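You operate a simulated robot arm through the tools that you are given. There is no shell and no other tool.

You are at the controls of a simulated robot arm. One attempt, no reset.

Task
Crank the clamped strip back to the card's number, clip one end and lay it on the blue board.
Fine: one clip, in the clip press; leave the twister's clamp open.
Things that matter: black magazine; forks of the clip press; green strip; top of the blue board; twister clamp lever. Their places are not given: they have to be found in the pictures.

The check looks at the end state, three seconds after you hand in, the way a careful person would. Anything else that was tipped, shoved, dropped, spilled or broken makes it a failure.

Robot
A 7-joint arm with a two-finger parallel gripper, fixed in place. Base frame: the origin is at the foot of the arm, x ahead of it, y to its left, z up; the work surface is at about z = 850. Units: mm, degrees, N and s.
With the tool pointing down near the work surface it reaches from about 420 to 900 mm from the base axis. Its first joint turns from -143.0 to 143.0 degrees. Payload 3 kg.
Tool frame: the origin (TCP) lies between the finger pads and is the grasp point; the fingertips stand 30 mm ahead of it; z points along the fingers, y is the line along which they close. The gripper opens to 94 mm. The fingers are 28 mm wide and 10 mm thick; the gripper's body (50 by 96 mm) begins 55 mm behind the TCP.
Orientation is told as [roll, pitch, yaw] about the base's x, y, z axes, in that order, counted from this pose: with the fingers straight down and closing along the base's y, the tool's x points along the base's -x, its y along +y and its z along -z.

Tools
- The arm moves only by the tool servo_tool. Its argument "rows" is a list of rows, each a list of 7 numbers: the shift along the tool's x, y, z in m, then the turn, a rotation vector about the tool's x, y, z in degrees, then the opening, from 0 (shut) to 1 (fully open). In form: [[tx, ty, tz, ax, ay, az, gripper], ...]. A call has 1 to 20 rows; each row shifts and turns the commanded pose from where the row before left it, along the tool's axes as they then stand. Each row takes 0.2 s and may step no farther than 50 mm and 8.6 degrees from the row before; otherwise, or with a gripper value out of range, the whole call is refused. Where a pose cannot be reached the arm comes as near as it can. A force on the tool above 40 N (or 10 N above the force at the start of the call, whichever is more), or a blocked arm, ends the call early, and 0.2 s more pass. The fingers move at their own pace (about 72 mm/s each) and stop on an object; they squeeze with about 32 N. The grip force told is the motor's: it shows also when the fingers shut on nothing. Time passes only in rows, and 0.2 s behind the last, so rows that do not move let the fingers close. It gives the time, the measured TCP pose, the force on the tool (base axes), the opening and the grip force at its end, in the units of the frame above (readings bear some noise), with the torque about the TCP (base axes, N m) and any sound that the robot's microphone picked up, and new pictures: "views" is both (left out), scene, wrist or none.
- Cameras (640 x 400 px; columns grow to the right, rows downward): "scene" is fixed at [218.6, 496.6, 1620.9]; the picture's right is [-0.33, -0.95, 0.00], its down [-0.80, 0.28, -0.54] and it looks along [0.51, -0.18, -0.84] (base axes); focal length 301 px, centre (320, 200). "wrist" rides on the gripper at [76, 14, -102] in the tool frame; the picture's right is [-0.18, 0.98, 0.00], its down [-0.75, -0.14, -0.64] and it looks along [-0.63, -0.12, 0.77] (tool axes); focal length 243 px, centre (320, 200).
- measure_at(camera, pixels): for up to 12 pixels [column, row] of the newest picture of that camera ("zoom" is the newest enlarged one), the place [x, y, z] in the base frame of the surface seen there, good to about 2 mm, but the place of the scene camera against the robot may be out by one fixed shift of up to 12 mm in any direction. No time passes.
- close_up(camera, box): a new picture of the part [left, top, right, bottom] of that camera's present view, enlarged. No time passes.
- job_done(): hands the job in; it is judged then, once.

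Leave the gripper open and the arm clear of the work at the hand-in unless told otherwise.

The tools are called after "Call:" as a command line: name --pt "numbers of a row" for each row, then --argument value for the rest, lists and objects as JSON in quotes. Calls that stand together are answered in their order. servo_tool: Moves the arm, as the interface text tells. Its arguments: {"type":"object","properties":{"rows":{"type":"array","items":{"type":"array","items":{"type":"number"}}},"views":{"type":"string","enum":["both","scene","wrist","none"]}},"required":["rows"]} The other tools are called the same way: measure_at (camera, pixels) gives the place of the surface under pixels of a picture; close_up (camera, box) takes an enlarged picture of a part of a camera's view; job_done () hands the job in.

At the start:

```text
t: 0.0
tool_pos: [637.1, 140.7, 1207.7]
ee_rot: [0.0, 0.0, 0.0]
force: [-0.8, 0.4, 0.6]
wrist_torque: [0.0, 0.0, 0.03]
grip_width: 94.0
gripper_force: 0.1
```

scene: 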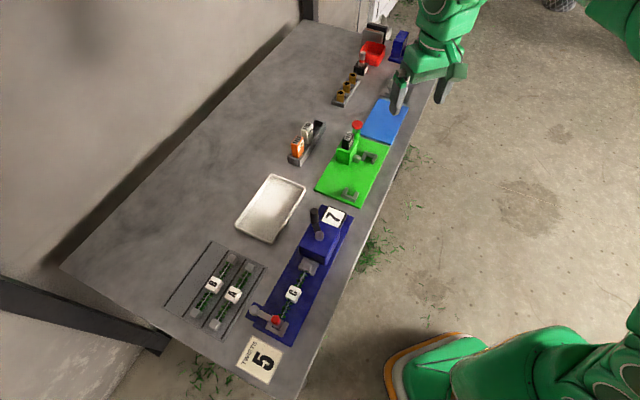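
wrist: 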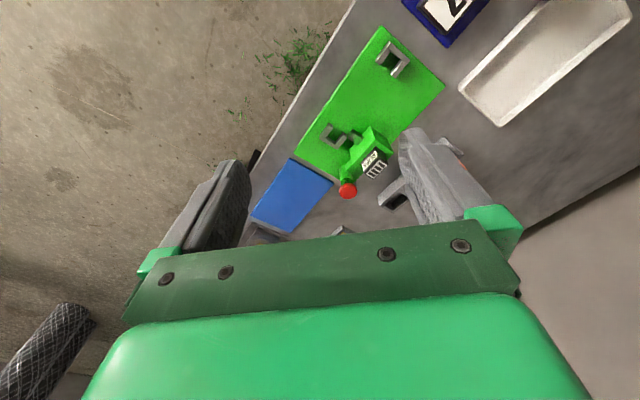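

I see the bench with the blue twister at lower middle (number 7 showing, strip C clamped), a "TWISTS 5" card at its foot, a green clip press, a magazine tray with orange/white parts, and a blue board. I'll enlarge parts of the scene to look closer.

Call:
close_up --camera "scene" --box '[220, 190, 380, 390]'

Call:
close_up --camera "scene" --box '[280, 80, 420, 210]'

Call:
close_up --camera "scene" --box '[320, 10, 420, 110]'

Call:
close_up --camera "scene" --box '[150, 230, 300, 390]'

```text
2.00 times, centred on (300, 290) of scene
```

zoom: 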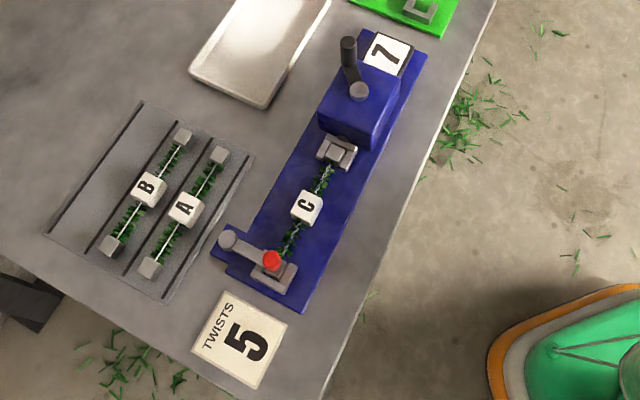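

```text
3.08 times, centred on (350, 145) of scene
```

zoom: 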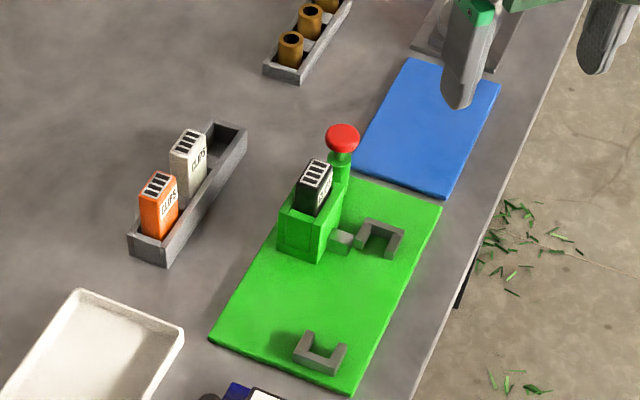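

```text
4.00 times, centred on (370, 60) of scene
```

zoom: 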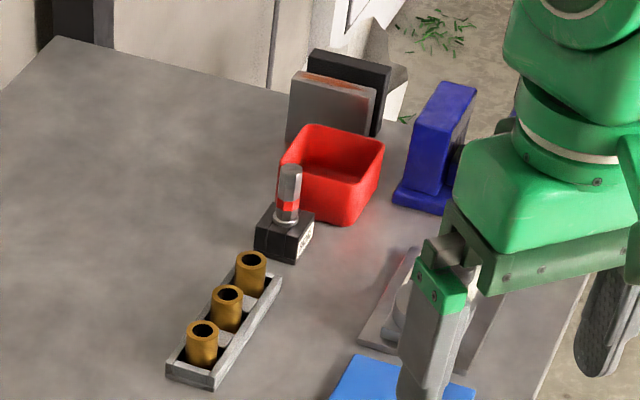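

```text
2.50 times, centred on (225, 310) of scene
```

zoom: 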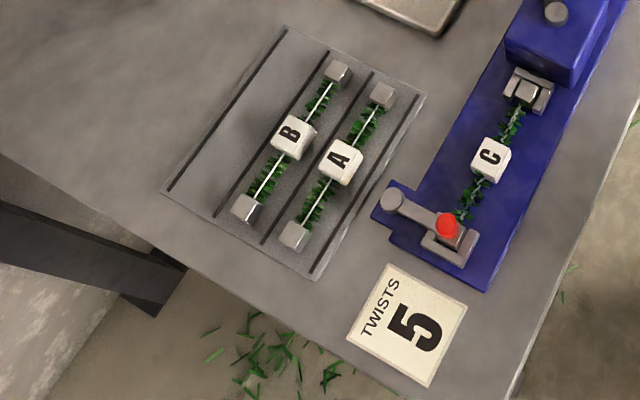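

I'll measure key points in the scene: the twister crank, strip ends, clamp lever, press forks, red button, magazine, board.

Call:
measure_at --camera "scene" --pixels '[[314, 211], [319, 235], [309, 267], [293, 294], [276, 319], [254, 310], [335, 217], [260, 361], [315, 247], [276, 329], [340, 225], [291, 343]]'

Call:
measure_at --camera "scene" --pixels '[[357, 125], [348, 142], [362, 158], [370, 157], [350, 196], [347, 192], [380, 122], [406, 105], [364, 138], [300, 148], [270, 205], [232, 295]]'

```text
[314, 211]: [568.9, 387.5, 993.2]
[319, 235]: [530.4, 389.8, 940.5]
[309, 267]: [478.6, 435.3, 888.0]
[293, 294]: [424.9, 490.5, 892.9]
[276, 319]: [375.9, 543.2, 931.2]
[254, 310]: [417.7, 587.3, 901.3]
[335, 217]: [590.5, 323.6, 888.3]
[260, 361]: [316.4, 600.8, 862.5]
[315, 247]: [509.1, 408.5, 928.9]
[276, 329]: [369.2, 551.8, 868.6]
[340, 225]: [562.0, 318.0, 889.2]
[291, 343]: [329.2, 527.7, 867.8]
```

```text
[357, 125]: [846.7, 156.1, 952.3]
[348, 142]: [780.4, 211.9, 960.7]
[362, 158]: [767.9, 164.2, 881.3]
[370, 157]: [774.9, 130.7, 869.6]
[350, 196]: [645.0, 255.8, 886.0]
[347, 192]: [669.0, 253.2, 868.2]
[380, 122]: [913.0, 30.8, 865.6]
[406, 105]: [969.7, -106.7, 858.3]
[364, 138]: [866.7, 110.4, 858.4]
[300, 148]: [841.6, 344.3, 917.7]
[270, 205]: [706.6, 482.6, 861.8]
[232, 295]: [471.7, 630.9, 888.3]
```

The bench items run diagonally; the twister axis goes roughly from (375,543) at the clamp to (530,390) at the box. I'll bring the wrist camera over the twister, staying high (TCP z ≈ 1050), and turn the tool 46° to look outward.

Call:
servo_tool --pt "0.0354 0.0281 0.01975 0 0 0 1" --pt "0.0354 0.0281 0.01975 0 0 0 1" --pt "0.0354 0.0281 0.01975 0 0 0 1" --pt "0.0354 0.0281 0.01975 0 0 0 1" --pt "0.0354 0.0281 0.01975 0 0 0 1" --pt "0.0354 0.0281 0.01975 0 0 0 1" --pt "0.0354 0.0281 0.01975 0 0 0 1" --pt "0.0354 0.0281 0.01975 0 0 0 1" --pt "0 0 0 0 0 -7.67 1" --pt "0 0 0 0 0 -7.67 1" --pt "0 0 0 0 0 -7.67 1" --pt "0 0 0 0 0 -7.67 1" --pt "0 0 0 0 0 -7.67 1" --pt "0 0 0 0 0 -7.67 1" --pt "0 0 0 0 0 0 1"

```text
t: 3.2
tool_pos: [352.6, 365.5, 1048.9]
ee_rot: [0.0, 0.0, 46.1]
force: [-1.0, -0.2, 0.3]
wrist_torque: [0.04, 0.01, -0.03]
grip_width: 94.0
gripper_force: 0.1
```

scene: 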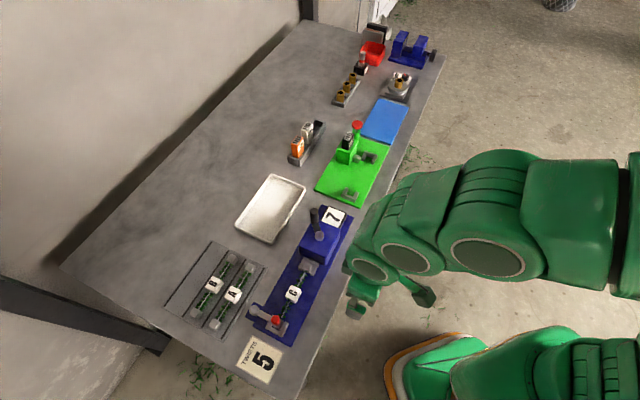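
wrist: 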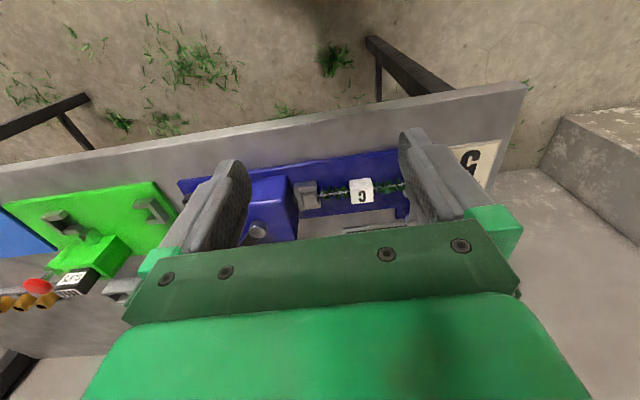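

The wrist camera sees the twister between the fingers. I'll measure a few matching features here to check the scene camera's shift: label C (361,190), crank knob (258,230), bench edge etc.

Call:
measure_at --camera "wrist" --pixels '[[361, 190], [307, 190], [258, 231], [270, 190], [468, 157], [147, 207], [60, 220], [77, 277], [38, 286], [20, 240], [345, 210], [400, 208]]'

Call:
close_up --camera "wrist" --box '[170, 120, 510, 260]'

Call:
close_up --camera "wrist" --box '[0, 160, 200, 320]'

```text
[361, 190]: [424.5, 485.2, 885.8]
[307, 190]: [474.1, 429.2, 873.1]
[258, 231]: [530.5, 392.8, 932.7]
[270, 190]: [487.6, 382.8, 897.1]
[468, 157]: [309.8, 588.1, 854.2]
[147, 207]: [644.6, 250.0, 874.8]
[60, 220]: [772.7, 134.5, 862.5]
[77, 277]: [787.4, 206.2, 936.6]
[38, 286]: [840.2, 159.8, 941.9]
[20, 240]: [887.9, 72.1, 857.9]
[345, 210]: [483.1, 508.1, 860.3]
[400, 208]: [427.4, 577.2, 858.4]
```

```text
1.88 times, centred on (340, 190) of wrist
```

zoom: 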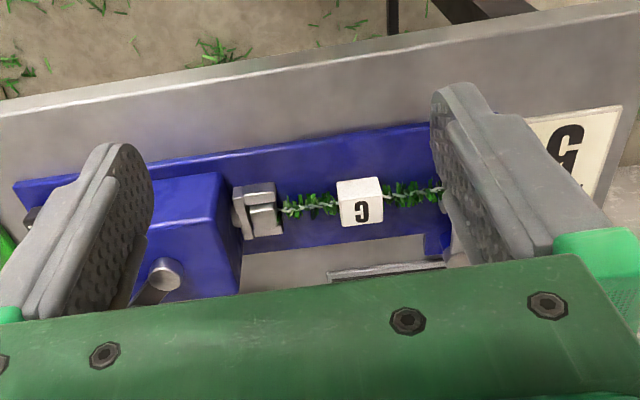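

```text
2.50 times, centred on (100, 240) of wrist
```

zoom: 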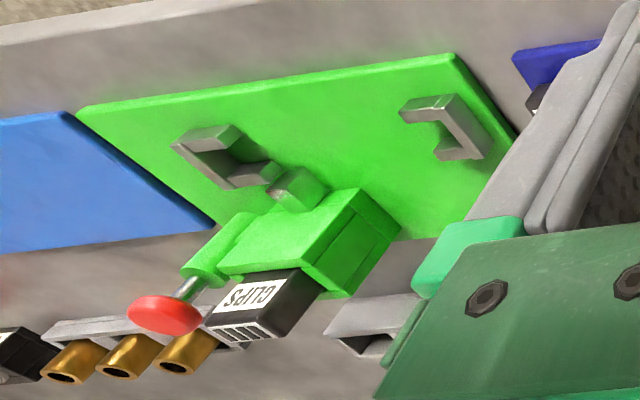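

The scene camera reads about 8 mm too high in z and a few mm off in y. Now I'll rise 40 mm and shift outward to see the twister from nearer, beneath the camera.

Call:
servo_tool --pt "0 0 -0.04 0 0 0 1" --pt "-0.04 0 0 0 0 0 1" --pt "-0.04 0 0 0 0 0 1" --pt "-0.04 0 0 0 0 0 1" --pt "0 0 0 0 0 0 1" --views "wrist"

```text
t: 4.4
tool_pos: [436.1, 452.5, 1089.4]
ee_rot: [0.1, -0.1, 46.1]
force: [-0.4, 0.5, 0.0]
wrist_torque: [0.0, 0.01, 0.0]
grip_width: 94.2
gripper_force: 0.0
```

wrist: 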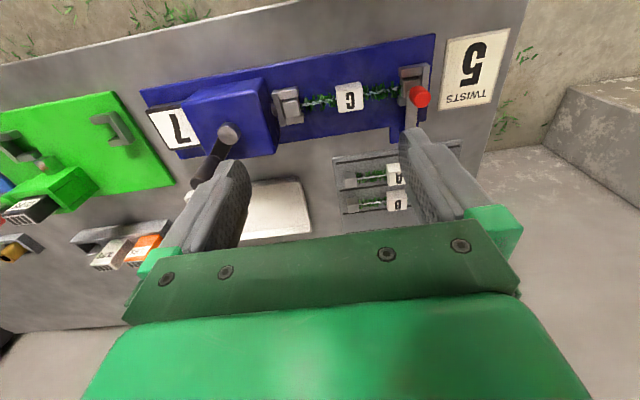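

Call:
close_up --camera "wrist" --box '[130, 60, 330, 200]'

Call:
close_up --camera "wrist" --box '[260, 50, 450, 170]'

Call:
measure_at --camera "wrist" --pixels '[[227, 132], [227, 145], [195, 177], [205, 165], [190, 196], [280, 92], [285, 110], [349, 97], [413, 72], [419, 97], [413, 127], [175, 128]]'

```text
2.86 times, centred on (230, 130) of wrist
```

zoom: 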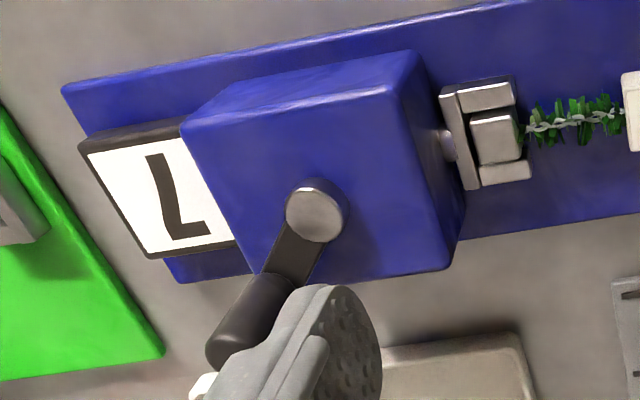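

```text
3.33 times, centred on (355, 110) of wrist
```

zoom: 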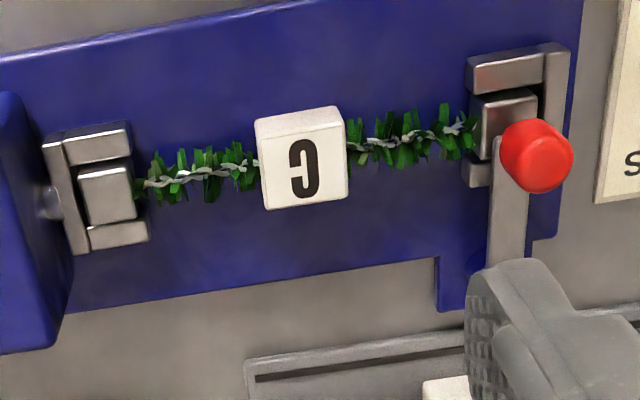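

```text
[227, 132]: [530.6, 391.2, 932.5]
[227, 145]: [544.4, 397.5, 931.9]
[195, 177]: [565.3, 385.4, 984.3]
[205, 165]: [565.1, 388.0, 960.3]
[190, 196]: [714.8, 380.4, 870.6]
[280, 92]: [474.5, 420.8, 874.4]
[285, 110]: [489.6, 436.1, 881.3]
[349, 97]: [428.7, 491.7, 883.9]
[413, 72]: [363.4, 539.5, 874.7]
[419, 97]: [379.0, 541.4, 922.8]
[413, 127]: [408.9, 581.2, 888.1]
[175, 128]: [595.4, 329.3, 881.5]
```

Now I see the crank clearly: hub at about (531,391,933) and a vertical dark handle near (568,387) standing up to z≈985. The clamp lever pivots near (418,585) with a red knob at (379,541). I'll move the open gripper above the handle at z≈1060 to check alignment.

Call:
servo_tool --pt "-0.0114 -0.0355 0.0073 0 0 0 1" --pt "-0.0114 -0.0355 0.0073 0 0 0 1" --pt "-0.0114 -0.0355 0.0073 0 0 0 1" --pt "-0.0114 -0.0355 0.0073 0 0 0 1" --pt "0 0 0 0 0 0 1"

Call:
close_up --camera "wrist" --box '[230, 60, 410, 200]'

```text
t: 5.6
tool_pos: [570.8, 387.0, 1060.3]
ee_rot: [0.1, 0.0, 46.0]
force: [-0.8, 0.0, -0.4]
wrist_torque: [0.02, 0.01, -0.03]
grip_width: 94.1
gripper_force: 0.0
```

scene: 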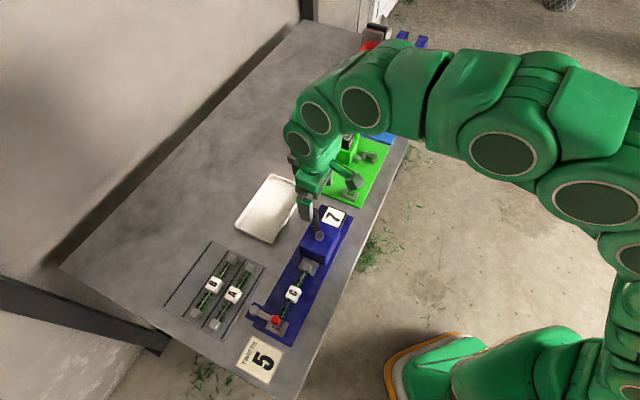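
wrist: 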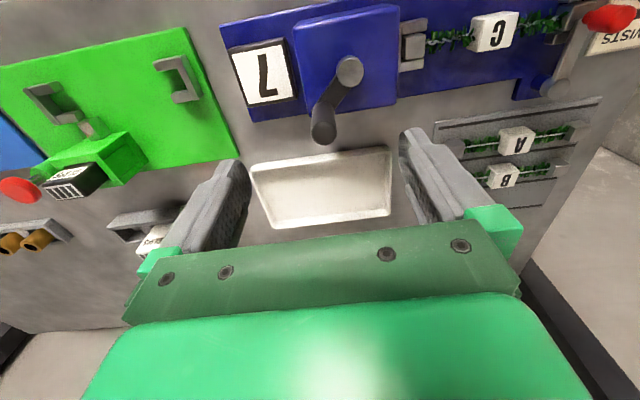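

```text
2.86 times, centred on (320, 130) of wrist
```

zoom: 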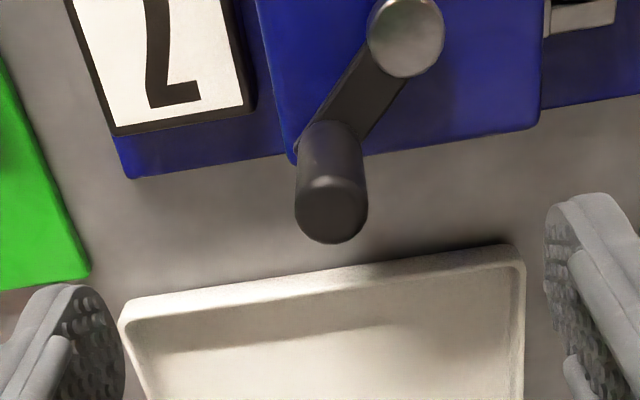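

The handle top is at about (322,134) and hub disc at (349,71) in the wrist view. I'll measure them precisely, with edges.

Call:
measure_at --camera "wrist" --pixels '[[322, 130], [322, 136], [314, 132], [330, 132], [322, 140], [322, 125], [349, 70], [340, 70], [358, 70], [349, 62], [349, 80], [336, 98]]'

Call:
close_up --camera "wrist" --box '[0, 20, 240, 220]'

Call:
close_up --camera "wrist" --box '[390, 0, 640, 130]'

```text
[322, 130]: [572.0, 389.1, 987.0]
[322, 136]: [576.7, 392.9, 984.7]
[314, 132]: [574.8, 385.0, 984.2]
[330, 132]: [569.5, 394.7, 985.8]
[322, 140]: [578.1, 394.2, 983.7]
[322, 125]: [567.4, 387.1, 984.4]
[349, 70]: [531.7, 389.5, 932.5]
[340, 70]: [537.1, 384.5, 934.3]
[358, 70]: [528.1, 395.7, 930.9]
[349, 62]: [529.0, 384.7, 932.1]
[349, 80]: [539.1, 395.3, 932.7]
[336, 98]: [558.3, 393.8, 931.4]
```

```text
2.00 times, centred on (120, 120) of wrist
```

zoom: 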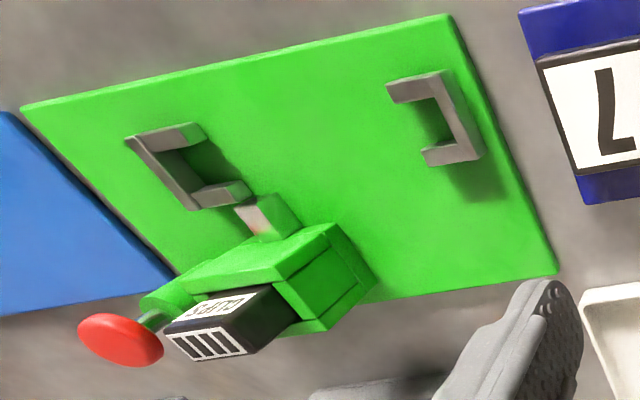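

```text
2.56 times, centred on (515, 65) of wrist
```

zoom: 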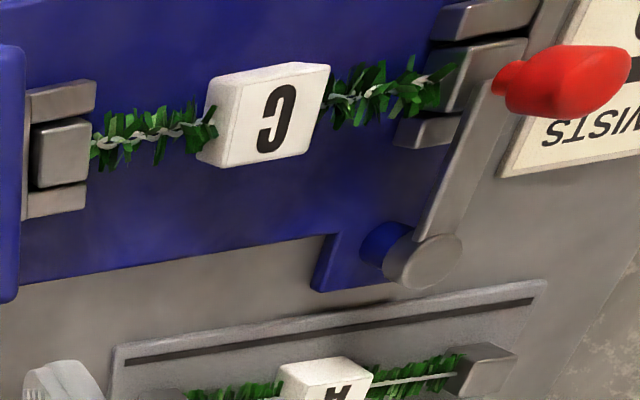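

Handle centre works out at about (572.6, 392), radius ≈10 mm, hub at (533, 392): crank radius ≈40 mm. I'll align over the handle, descend to TCP z≈970 (tips ≈940, above the hub top 933) with the fingers part-open, then close on the handle.

Call:
servo_tool --pt "-0.0049 0.0022 0 0 0 0 0.5" --pt "0 0 0.03 0 0 0 0.5" --pt "0 0 0.03 0 0 0 0.5" --pt "0 0 0.03 0 0 0 0.5" --pt "0 0 0 0 0 0 0.5" --views "wrist"

```text
t: 6.8
tool_pos: [573.7, 392.6, 969.3]
ee_rot: [0.0, 0.0, 46.2]
force: [0.1, -0.7, 0.5]
wrist_torque: [-0.03, 0.03, 0.0]
grip_width: 46.9
gripper_force: 0.1
```

wrist: 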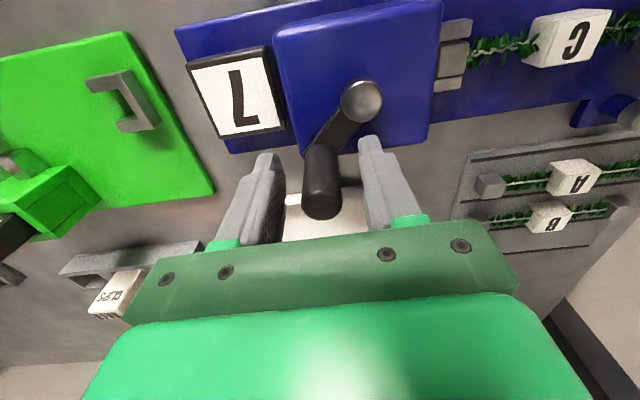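

The handle sits centred between the fingers. I close on it.

Call:
servo_tool --pt "0 0 0 0 0 0 0" --pt "0 0 0 0 0 0 0" --pt "0 0 0 0 0 0 0" --views "wrist"

```text
t: 7.6
tool_pos: [573.1, 390.3, 970.8]
ee_rot: [-0.1, 0.0, 46.1]
force: [-3.4, 0.5, -2.7]
wrist_torque: [0.22, -0.18, 0.0]
grip_width: 20.2
gripper_force: 45.2
```

wrist: 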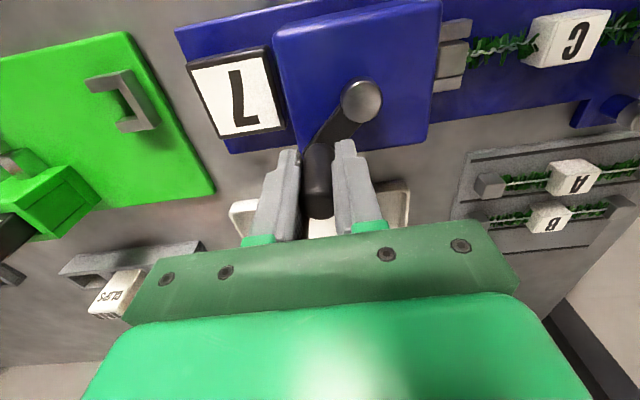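

The grip holds (20 mm handle). I'll try a 30° counter-clockwise arc about the hub with fixed tool orientation and watch forces and the chuck.

Call:
servo_tool --pt "-0.00457 0.00526 0 0 0 0 0" --pt "-0.00359 0.00598 0 0 0 0 0" --pt "-0.0025 0.00651 0 0 0 0 0" --pt "0 0 0 0 0 0 0" --views "wrist"

Call:
close_up --camera "wrist" --box '[180, 0, 640, 220]'

```text
t: 8.6
tool_pos: [568.0, 412.1, 969.7]
ee_rot: [0.0, -0.2, 46.1]
force: [24.3, 13.4, 2.5]
wrist_torque: [0.42, -0.41, -0.05]
grip_width: 19.8
gripper_force: 44.7
```

wrist: 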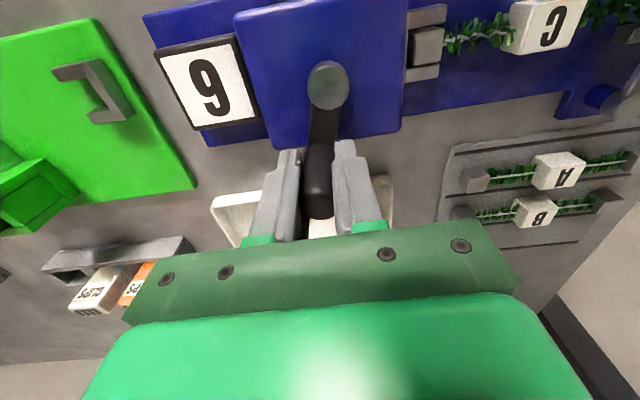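

```text
1.39 times, centred on (410, 110) of wrist
```

zoom: 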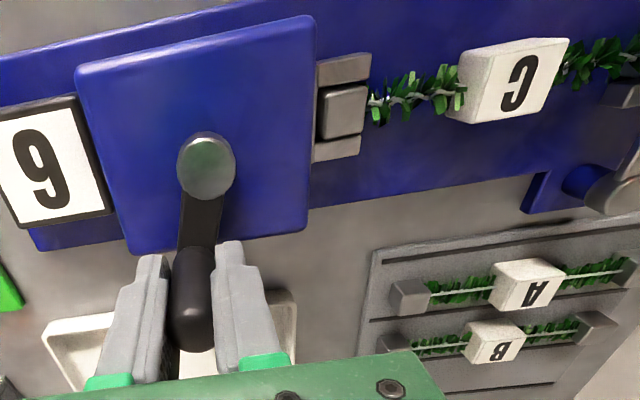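

The counter changed. The radial force of ~27 N tells my assumed circle is slightly off. I'll read the counter in a close-up and re-measure the hub.

Call:
close_up --camera "wrist" --box '[150, 20, 270, 140]'

Call:
close_up --camera "scene" --box '[290, 190, 360, 290]'

Call:
measure_at --camera "wrist" --pixels '[[328, 85], [328, 64], [328, 105], [308, 85], [347, 85], [328, 75], [328, 95], [318, 85], [338, 85]]'

```text
3.33 times, centred on (210, 80) of wrist
```

zoom: 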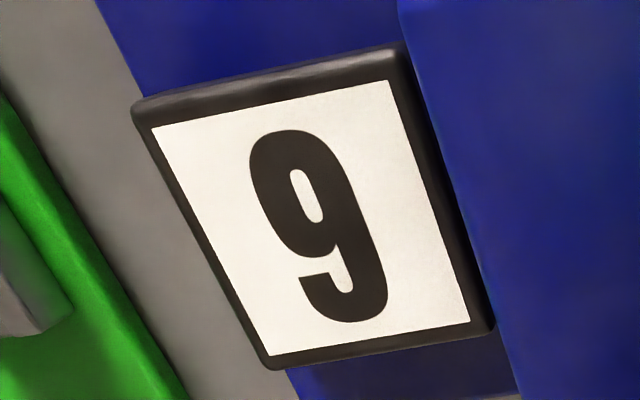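

```text
4.00 times, centred on (325, 240) of scene
```

zoom: 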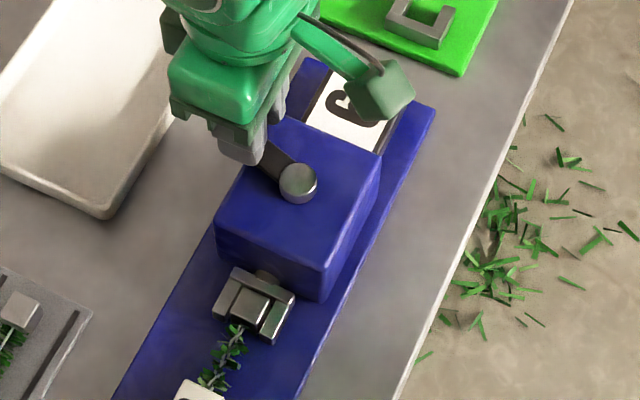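

```text
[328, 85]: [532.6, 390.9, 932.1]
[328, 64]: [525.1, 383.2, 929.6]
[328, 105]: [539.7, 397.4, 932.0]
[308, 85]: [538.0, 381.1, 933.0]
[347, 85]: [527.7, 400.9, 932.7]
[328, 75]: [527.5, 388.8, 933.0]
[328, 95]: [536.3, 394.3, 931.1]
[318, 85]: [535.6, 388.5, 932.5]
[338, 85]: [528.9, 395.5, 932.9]
```

In the wrist view (which is upside-down) it looks like "9", so the counter really reads 6: counter-clockwise is the right way. Let me look closely at the chuck orientation to learn the gear ratio.

Call:
close_up --camera "wrist" --box '[390, 0, 490, 90]'

Call:
close_up --camera "scene" --box '[285, 245, 335, 295]'

```text
4.44 times, centred on (440, 45) of wrist
```

zoom: 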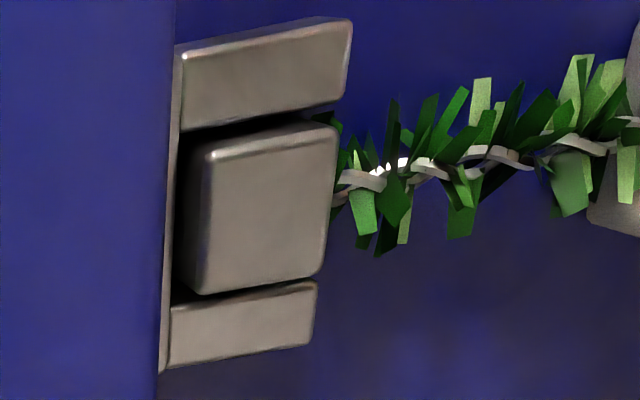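

```text
8.00 times, centred on (310, 270) of scene
```

zoom: 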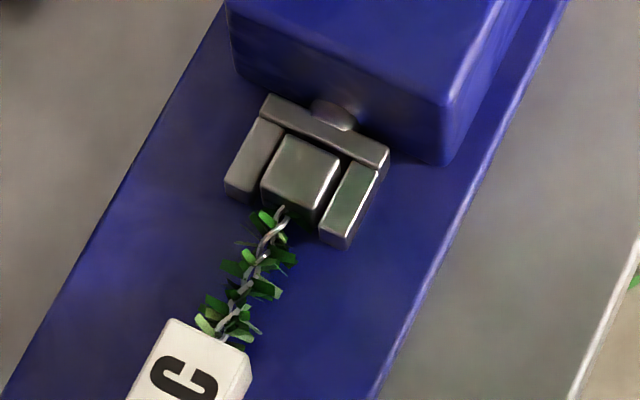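

I'll probe the radial compliance: nudge 1 mm outward along the crank radius and read the force.

Call:
servo_tool --pt "-0.00096 -0.00028 0 0 0 0 0" --pt "0 0 0 0 0 0 0" --views "none"

```text
t: 9.2
tool_pos: [568.1, 411.9, 969.6]
ee_rot: [-0.1, 0.2, 46.2]
force: [4.7, 3.3, 10.9]
wrist_torque: [-0.42, 0.43, 0.0]
grip_width: 19.9
gripper_force: 44.2
```

Stiffness is ~20 N/mm and a fit of the arc puts the hub slightly differently (start angle ≈ −3.5°). I'll continue the arc 30° more with a corrected centre and check the force.

Call:
servo_tool --pt "-0.00193 0.0067 0 0 0 0 0" --pt "-0.00048 0.00696 0 0 0 0 0" --pt "0.00073 0.00693 0 0 0 0 0" --pt "0 0 0 0 0 0 0" --views "wrist"

Call:
close_up --camera "wrist" --box '[120, 0, 440, 200]'

```text
t: 10.2
tool_pos: [552.1, 426.5, 969.7]
ee_rot: [0.0, 0.1, 46.1]
force: [-7.8, -16.0, 24.2]
wrist_torque: [-0.25, 0.1, -0.01]
grip_width: 20.0
gripper_force: 44.7
```

wrist: 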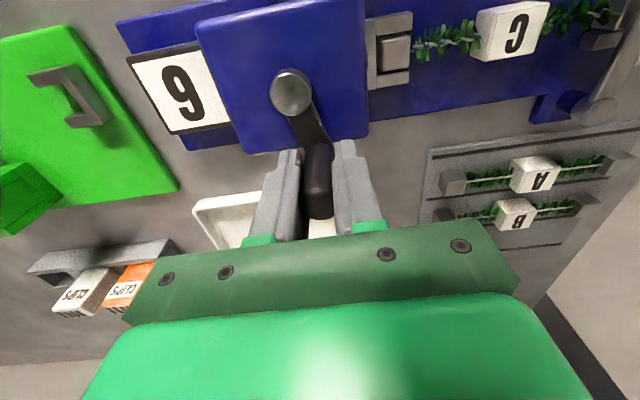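

```text
2.00 times, centred on (280, 100) of wrist
```

zoom: 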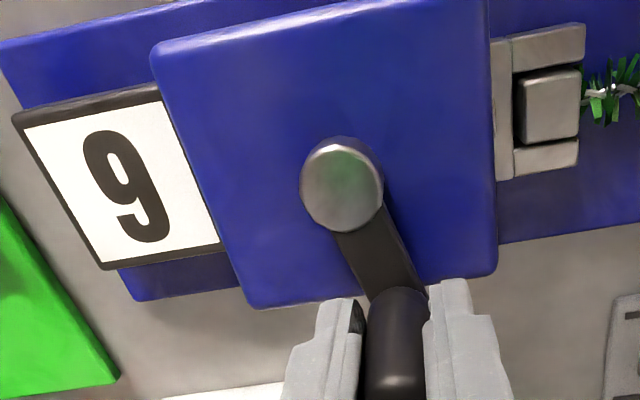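

The counter still reads 6 (upside-down "9"). The chuck appears upright even though the crank moved 60°. I'll measure the chuck arm heights to see whether it has turned.

Call:
measure_at --camera "wrist" --pixels '[[393, 24], [395, 52], [393, 78], [372, 30], [372, 75], [371, 50], [517, 30], [600, 40]]'

Call:
close_up --camera "wrist" --box '[355, 0, 465, 100]'

```text
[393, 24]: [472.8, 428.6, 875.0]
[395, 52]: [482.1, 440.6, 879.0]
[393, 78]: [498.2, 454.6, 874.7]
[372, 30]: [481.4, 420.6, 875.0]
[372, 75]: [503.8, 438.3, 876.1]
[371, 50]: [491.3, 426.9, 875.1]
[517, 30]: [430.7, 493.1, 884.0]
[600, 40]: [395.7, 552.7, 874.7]
```

```text
4.00 times, centred on (410, 50) of wrist
```

zoom: 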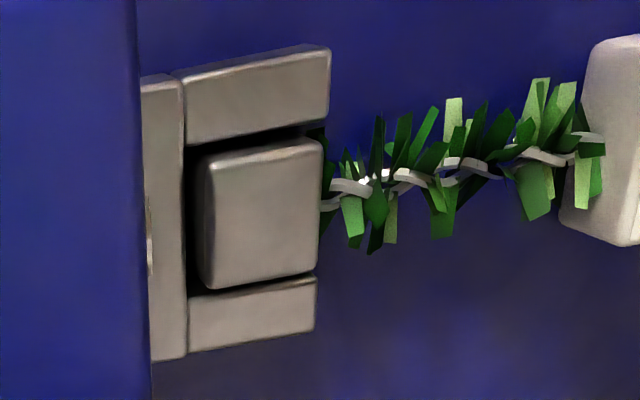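

The chuck arms are level, so the chuck itself doesn't reveal the ratio; the counter is what counts. Force shows I'm ~0.8 mm outside the true circle and pressing slightly down. A fit gives crank radius ≈37.5 mm. I'll continue 40° with that and 1 mm up.

Call:
servo_tool --pt "0.00283 0.00624 -0.001 0 0 0 0" --pt "0.00316 0.00573 0 0 0 0 0" --pt "0.0041 0.00509 0 0 0 0 0" --pt "0.00492 0.0043 0 0 0 0 0" --pt "0 0 0 0 0 0 0" --views "wrist"

```text
t: 11.4
tool_pos: [527.4, 431.1, 970.1]
ee_rot: [0.0, 0.2, 46.1]
force: [-0.1, -2.4, -33.7]
wrist_torque: [0.41, -0.47, 0.02]
grip_width: 20.1
gripper_force: 44.9
```

wrist: 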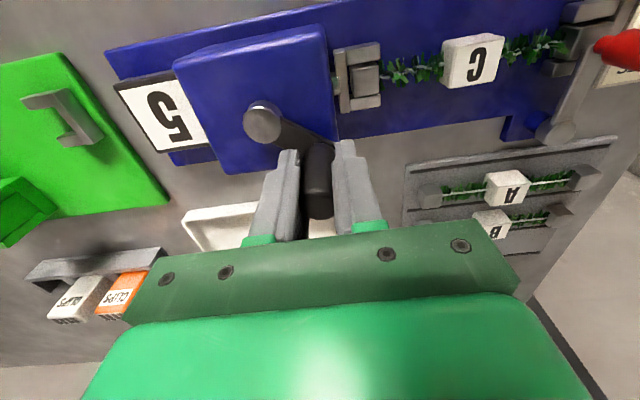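

The counter now seems to read 5. I'll zoom on the counter and the chuck to confirm.

Call:
close_up --camera "wrist" --box '[110, 60, 230, 170]'

Call:
close_up --camera "wrist" --box '[320, 20, 440, 120]'

Call:
measure_at --camera "wrist" --pixels '[[360, 51], [366, 75], [366, 101], [340, 60], [342, 100], [263, 125], [475, 60], [585, 12]]'

```text
3.64 times, centred on (170, 115) of wrist
```

zoom: 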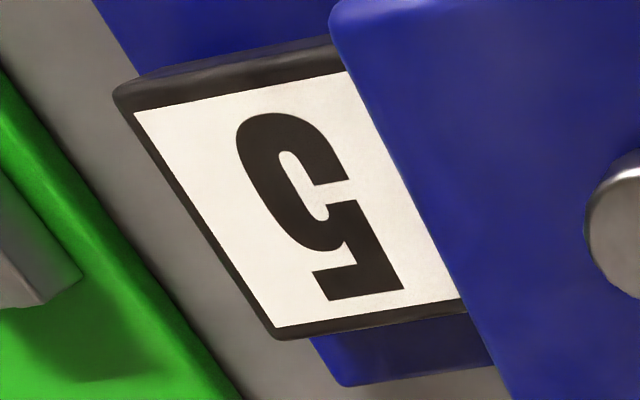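

```text
4.00 times, centred on (380, 70) of wrist
```

zoom: 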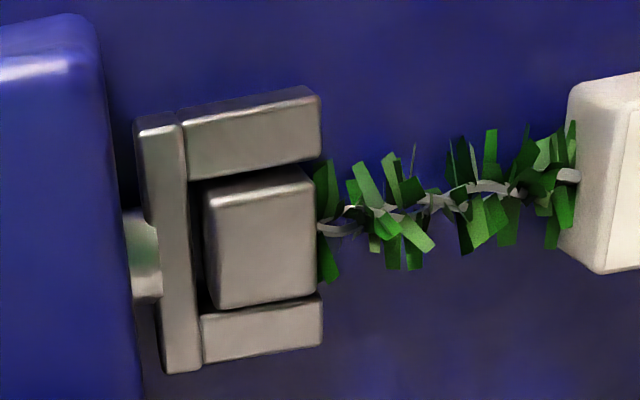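

```text
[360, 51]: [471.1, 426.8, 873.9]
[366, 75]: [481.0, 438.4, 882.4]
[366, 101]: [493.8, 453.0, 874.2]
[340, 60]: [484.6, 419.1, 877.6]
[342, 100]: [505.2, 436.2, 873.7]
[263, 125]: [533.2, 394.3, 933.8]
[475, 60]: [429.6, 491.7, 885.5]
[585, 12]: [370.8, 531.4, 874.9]
```

The counter reads 5 (upside-down in this view), and the strip's twist visibly loosened. Tangential force is near zero, so I relax the vertical strain by 0.5 mm, open the fingers and rise straight up.

Call:
servo_tool --pt "0 0 0.0005 0 0 0 0" --pt "0 0 0 0 0 0 0.5" --pt "0 0 0 0 0 0 0.5" --pt "0 0 0 0 0 0 0.5" --pt "0 0 -0.03 0 0 0 0.5" --pt "0 0 -0.04 0 0 0 0.5" --pt "0 0 -0.04 0 0 0 0.5" --pt "0 0 0 0 0 0 0.5"

Call:
close_up --camera "wrist" --box '[150, 30, 450, 200]'

```text
t: 13.2
tool_pos: [528.1, 432.7, 1078.4]
ee_rot: [0.0, -0.1, 46.1]
force: [-0.1, -0.2, 0.3]
wrist_torque: [0.02, -0.01, -0.01]
grip_width: 46.9
gripper_force: 0.0
```

scene: 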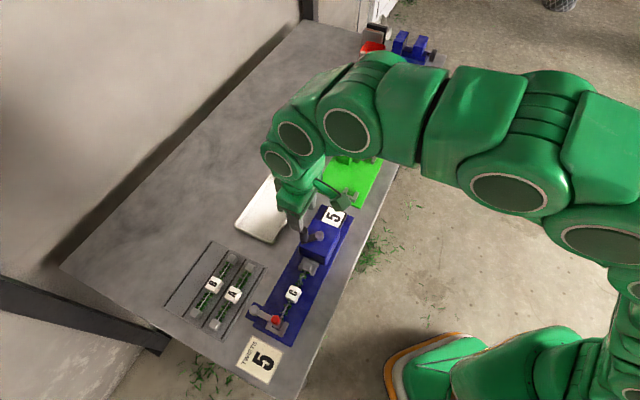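
wrist: 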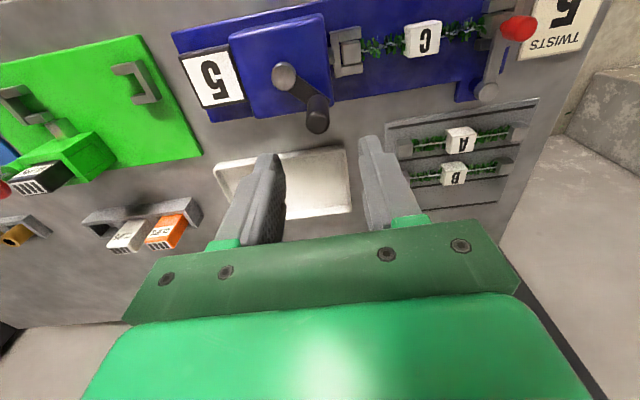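

```text
2.13 times, centred on (300, 115) of wrist
```

zoom: 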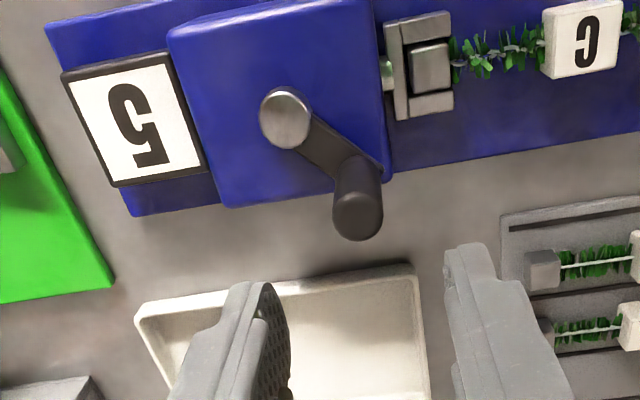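

The counter stays at 5. I'll measure the handle's present place for reference, and look at the clamp lever region from here.

Call:
measure_at --camera "wrist" --pixels '[[317, 122], [313, 122], [322, 122], [285, 77], [279, 77], [291, 77], [516, 25], [487, 90], [497, 65], [470, 90], [345, 50], [422, 40]]'

Call:
close_up --camera "wrist" --box '[430, 0, 600, 110]'

```text
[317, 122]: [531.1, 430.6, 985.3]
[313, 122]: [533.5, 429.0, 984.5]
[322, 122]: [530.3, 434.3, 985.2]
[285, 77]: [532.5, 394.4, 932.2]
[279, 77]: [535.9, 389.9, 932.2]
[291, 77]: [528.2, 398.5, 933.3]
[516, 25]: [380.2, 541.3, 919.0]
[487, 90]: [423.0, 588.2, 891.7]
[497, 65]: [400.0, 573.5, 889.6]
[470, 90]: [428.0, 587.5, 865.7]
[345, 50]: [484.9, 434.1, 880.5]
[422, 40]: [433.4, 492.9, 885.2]
```

```text
3.64 times, centred on (515, 55) of wrist
```

zoom: 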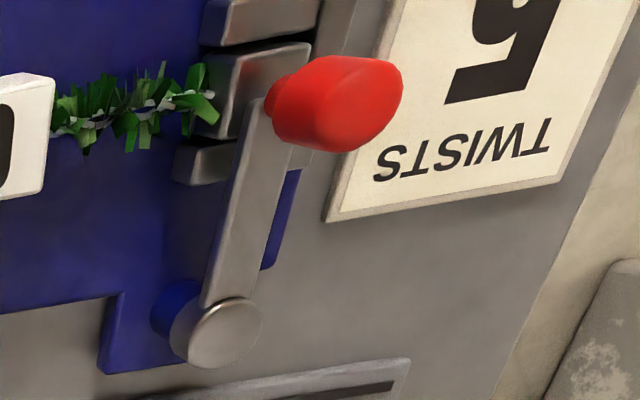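

The counter holds 5. Next is the clamp lever: pivot cylinder near (423,588,892), red knob near (380,541,~922). I move above the knob to inspect it.

Call:
servo_tool --pt "0.0061 0.0454 0.0 0 0 0 0.5" --pt "0.0061 0.0454 0.01 0 0 0 0.5" --pt "0.0061 0.0454 0.024 0 0 0 0.5" --pt "0.0061 0.0454 0.024 0 0 0 0.5" --pt "0 0 0 0 0 0 0.5" --views "wrist"

Call:
close_up --camera "wrist" --box '[200, 20, 440, 200]'

```text
refused: row 3 steps farther than a row can; nothing moved
```

```text
2.22 times, centred on (320, 110) of wrist
```

zoom: 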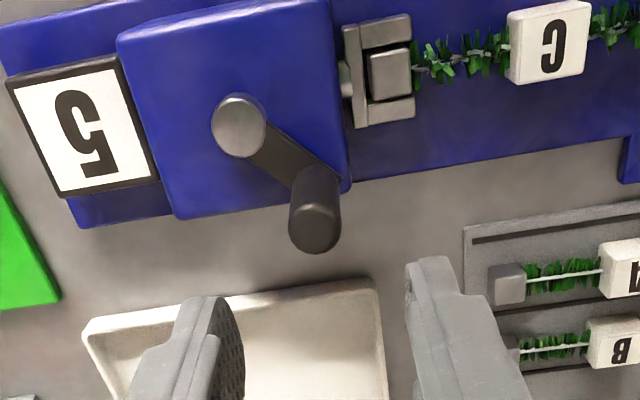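

The rows were too long; I'll split into shorter steps.

Call:
servo_tool --pt "0.0061 0.0454 0.0 0 0 0 0.5" --pt "0.0061 0.0454 0.0 0 0 0 0.5" --pt "0.0061 0.0454 0.014 0 0 0 0.5" --pt "0.0061 0.0454 0.014 0 0 0 0.5" --pt "0 0 0.03 0 0 0 0.5" --pt "0 0 0 0 0 0 0.5" --views "wrist"

Call:
close_up --camera "wrist" --box '[200, 20, 440, 200]'

```text
t: 14.6
tool_pos: [380.1, 538.5, 1020.9]
ee_rot: [0.0, 0.0, 46.0]
force: [0.4, 0.3, 0.9]
wrist_torque: [0.0, 0.0, 0.0]
grip_width: 47.1
gripper_force: 0.1
```

wrist: 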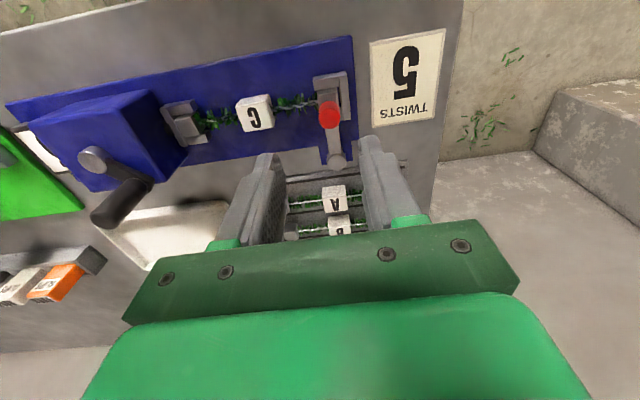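

```text
2.22 times, centred on (320, 110) of wrist
```

zoom: 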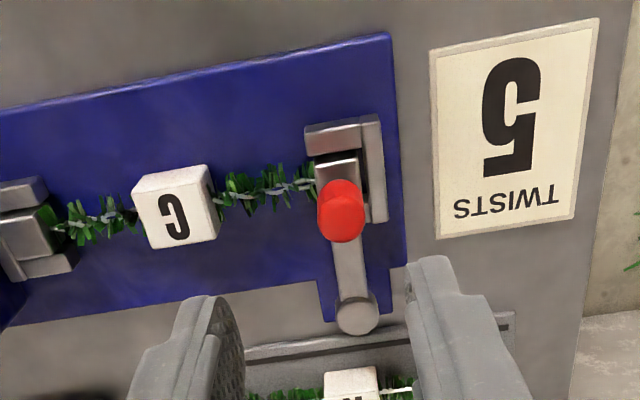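

I'll measure the red knob, lever, pivot, fork and block here.

Call:
measure_at --camera "wrist" --pixels '[[329, 113], [329, 120], [322, 115], [336, 115], [329, 107], [333, 140], [337, 160], [327, 98], [325, 80], [346, 100], [254, 115], [185, 122]]'

Call:
close_up --camera "wrist" --box '[290, 60, 380, 180]'

```text
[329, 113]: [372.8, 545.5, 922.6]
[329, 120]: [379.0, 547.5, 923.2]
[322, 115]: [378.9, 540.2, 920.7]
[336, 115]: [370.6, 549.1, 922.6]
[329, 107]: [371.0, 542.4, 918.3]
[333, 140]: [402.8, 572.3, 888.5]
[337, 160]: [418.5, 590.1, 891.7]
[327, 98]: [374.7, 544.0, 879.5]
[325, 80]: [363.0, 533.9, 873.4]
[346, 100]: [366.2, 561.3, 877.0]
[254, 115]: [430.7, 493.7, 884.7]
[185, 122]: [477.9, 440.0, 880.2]
```

```text
3.33 times, centred on (335, 120) of wrist
```

zoom: 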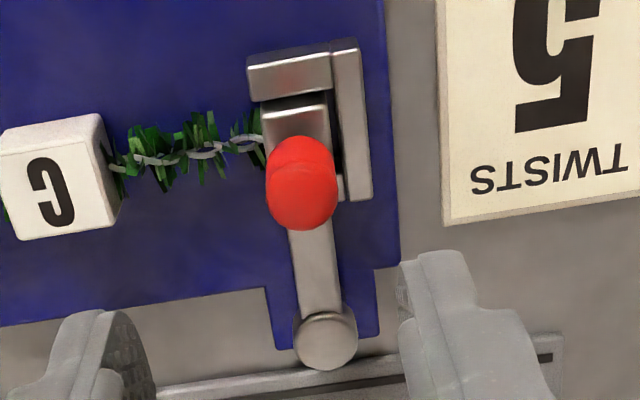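

Knob centre ≈ (377,547), top z≈923, Ø≈18; pivot ≈ (420,590); lever length ≈61 mm. I align over the knob and go down to TCP z≈927 (tips ≈897, above lever arm at 889 and fork at 877).

Call:
servo_tool --pt "-0.00398 0.00812 0 0 0 0 0.5" --pt "0 0 0.045 0 0 0 0.5" --pt "0 0 0.03 0 0 0 0.5" --pt "0 0 0.019 0 0 0 0.5" --pt "0 0 0 0 0 0 0.5" --views "wrist"

```text
t: 15.8
tool_pos: [377.4, 548.0, 927.3]
ee_rot: [-0.1, -0.1, 46.0]
force: [-0.1, 0.2, 1.2]
wrist_torque: [0.02, -0.01, 0.0]
grip_width: 46.7
gripper_force: 0.0
```

wrist: 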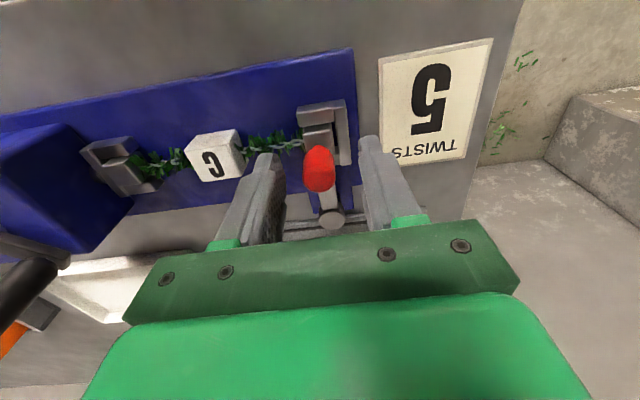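

The knob is centred between the fingers. I close on it.

Call:
servo_tool --pt "0 0 0 0 0 0 0" --pt "0 0 0 0 0 0 0" --pt "0 0 0 0 0 0 0" --views "none"

```text
t: 16.6
tool_pos: [378.0, 548.7, 927.8]
ee_rot: [0.0, 0.0, 46.1]
force: [-1.5, -1.8, -3.9]
wrist_torque: [0.58, 0.16, -0.01]
grip_width: 17.9
gripper_force: 45.0
```

Gripped (17.9 mm). I try a small 5 mm swing away from the strip (tool +y) and read the force.

Call:
servo_tool --pt "0 0.003 0 0 0 0 0" --pt "0 0.003 0 0 0 0 0" --pt "0 0 0 0 0 0 0" --views "wrist"

```text
t: 17.4
tool_pos: [373.2, 553.3, 928.4]
ee_rot: [-0.1, 0.0, 46.1]
force: [1.8, -0.1, -1.3]
wrist_torque: [-0.61, -0.14, -0.02]
grip_width: 18.0
gripper_force: 45.0
```

wrist: 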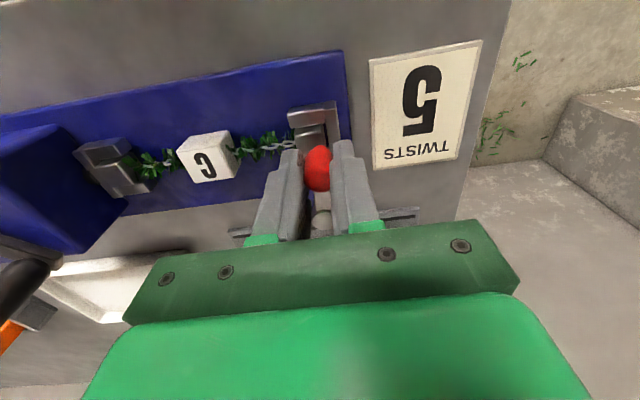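

The lever swings freely that way. I continue along the arc (R≈60 about the pivot) 30° more.

Call:
servo_tool --pt "-0.00118 0.0051 0 0 0 0 0" --pt "-0.00118 0.0051 0 0 0 0 0" --pt "-0.00205 0.00482 0 0 0 0 0" --pt "-0.00205 0.00482 0 0 0 0 0" --pt "-0.00285 0.00439 0 0 0 0 0" --pt "-0.00285 0.00439 0 0 0 0 0" --pt "0 0 0 0 0 0 0" --views "wrist"

```text
t: 19.0
tool_pos: [360.9, 580.5, 927.5]
ee_rot: [0.0, 0.1, 46.1]
force: [4.5, -1.5, -0.6]
wrist_torque: [-0.54, -0.33, -0.12]
grip_width: 18.0
gripper_force: 45.0
```

wrist: 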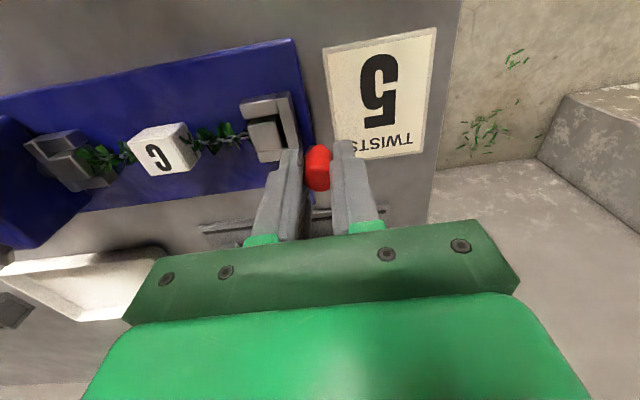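

Forces are low and the end block is uncovered. I continue 50° further to open the clamp fully.

Call:
servo_tool --pt "-0.00357 0.00382 0 0 0 0 0" --pt "-0.00357 0.00382 0 0 0 0 0" --pt "-0.00418 0.00315 0 0 0 0 0" --pt "-0.00418 0.00315 0 0 0 0 0" --pt "-0.00466 0.00238 0 0 0 0 0" --pt "-0.00466 0.00238 0 0 0 0 0" --pt "-0.005 0.00153 0 0 0 0 0" --pt "-0.005 0.00153 0 0 0 0 0" --pt "-0.00519 0.00064 0 0 0 0 0" --pt "-0.00519 0.00064 0 0 0 0 0" --pt "0 0 0 0 0 0 0"

```text
t: 21.4
tool_pos: [374.1, 631.2, 927.9]
ee_rot: [0.0, 0.1, 46.0]
force: [-18.8, 9.8, -0.8]
wrist_torque: [-0.83, 0.75, -0.34]
grip_width: 17.8
gripper_force: 45.2
```

scene: 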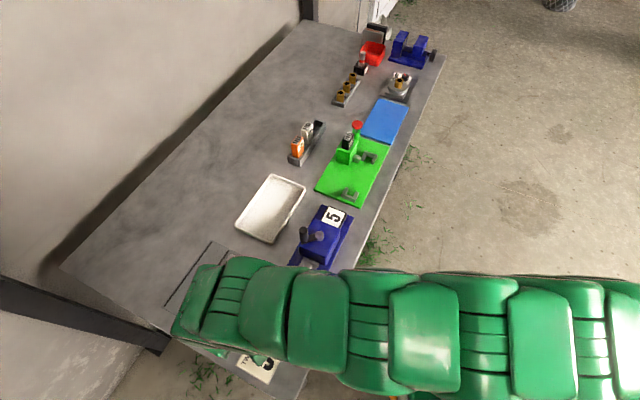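
wrist: 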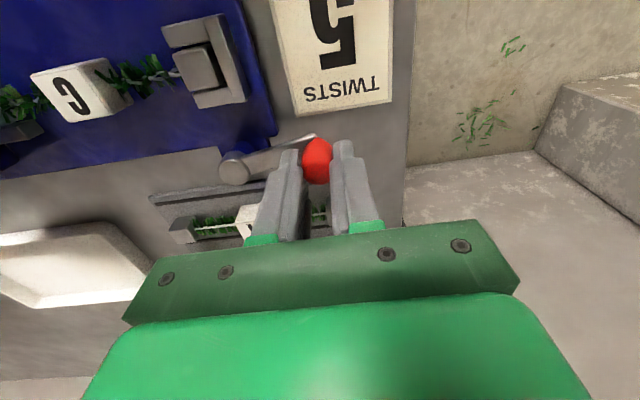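

The clamp is open, the lever pointing away (~85°). I ease the radial strain, release the knob and rise.

Call:
servo_tool --pt "0 0.0008 0 0 0 0 0" --pt "0 0 0 0 0 0 0.4" --pt "0 0 0 0 0 0 0.4" --pt "0 0 0 0 0 0 0.4" --pt "0 0 -0.04 0 0 0 0.4" --pt "0 0 -0.045 0 0 0 0.4" --pt "0 0 0 0 0 0 0.4" --views "wrist"

Call:
close_up --camera "wrist" --box '[0, 0, 440, 220]'

```text
t: 23.0
tool_pos: [374.1, 628.6, 1013.5]
ee_rot: [0.0, 0.2, 46.1]
force: [0.3, 0.1, 0.5]
wrist_torque: [0.03, -0.03, 0.01]
grip_width: 37.8
gripper_force: 0.0
```

wrist: 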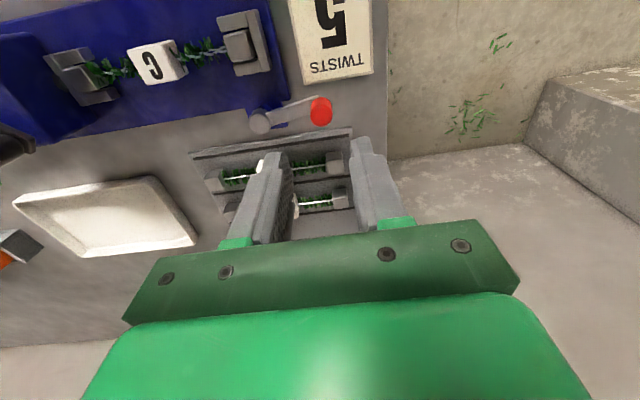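

```text
1.45 times, centred on (220, 110) of wrist
```

zoom: 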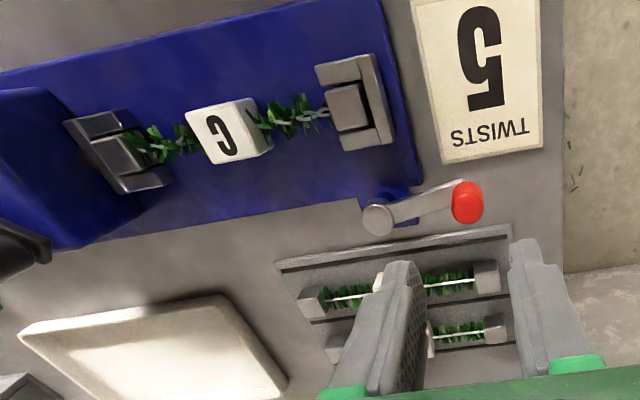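

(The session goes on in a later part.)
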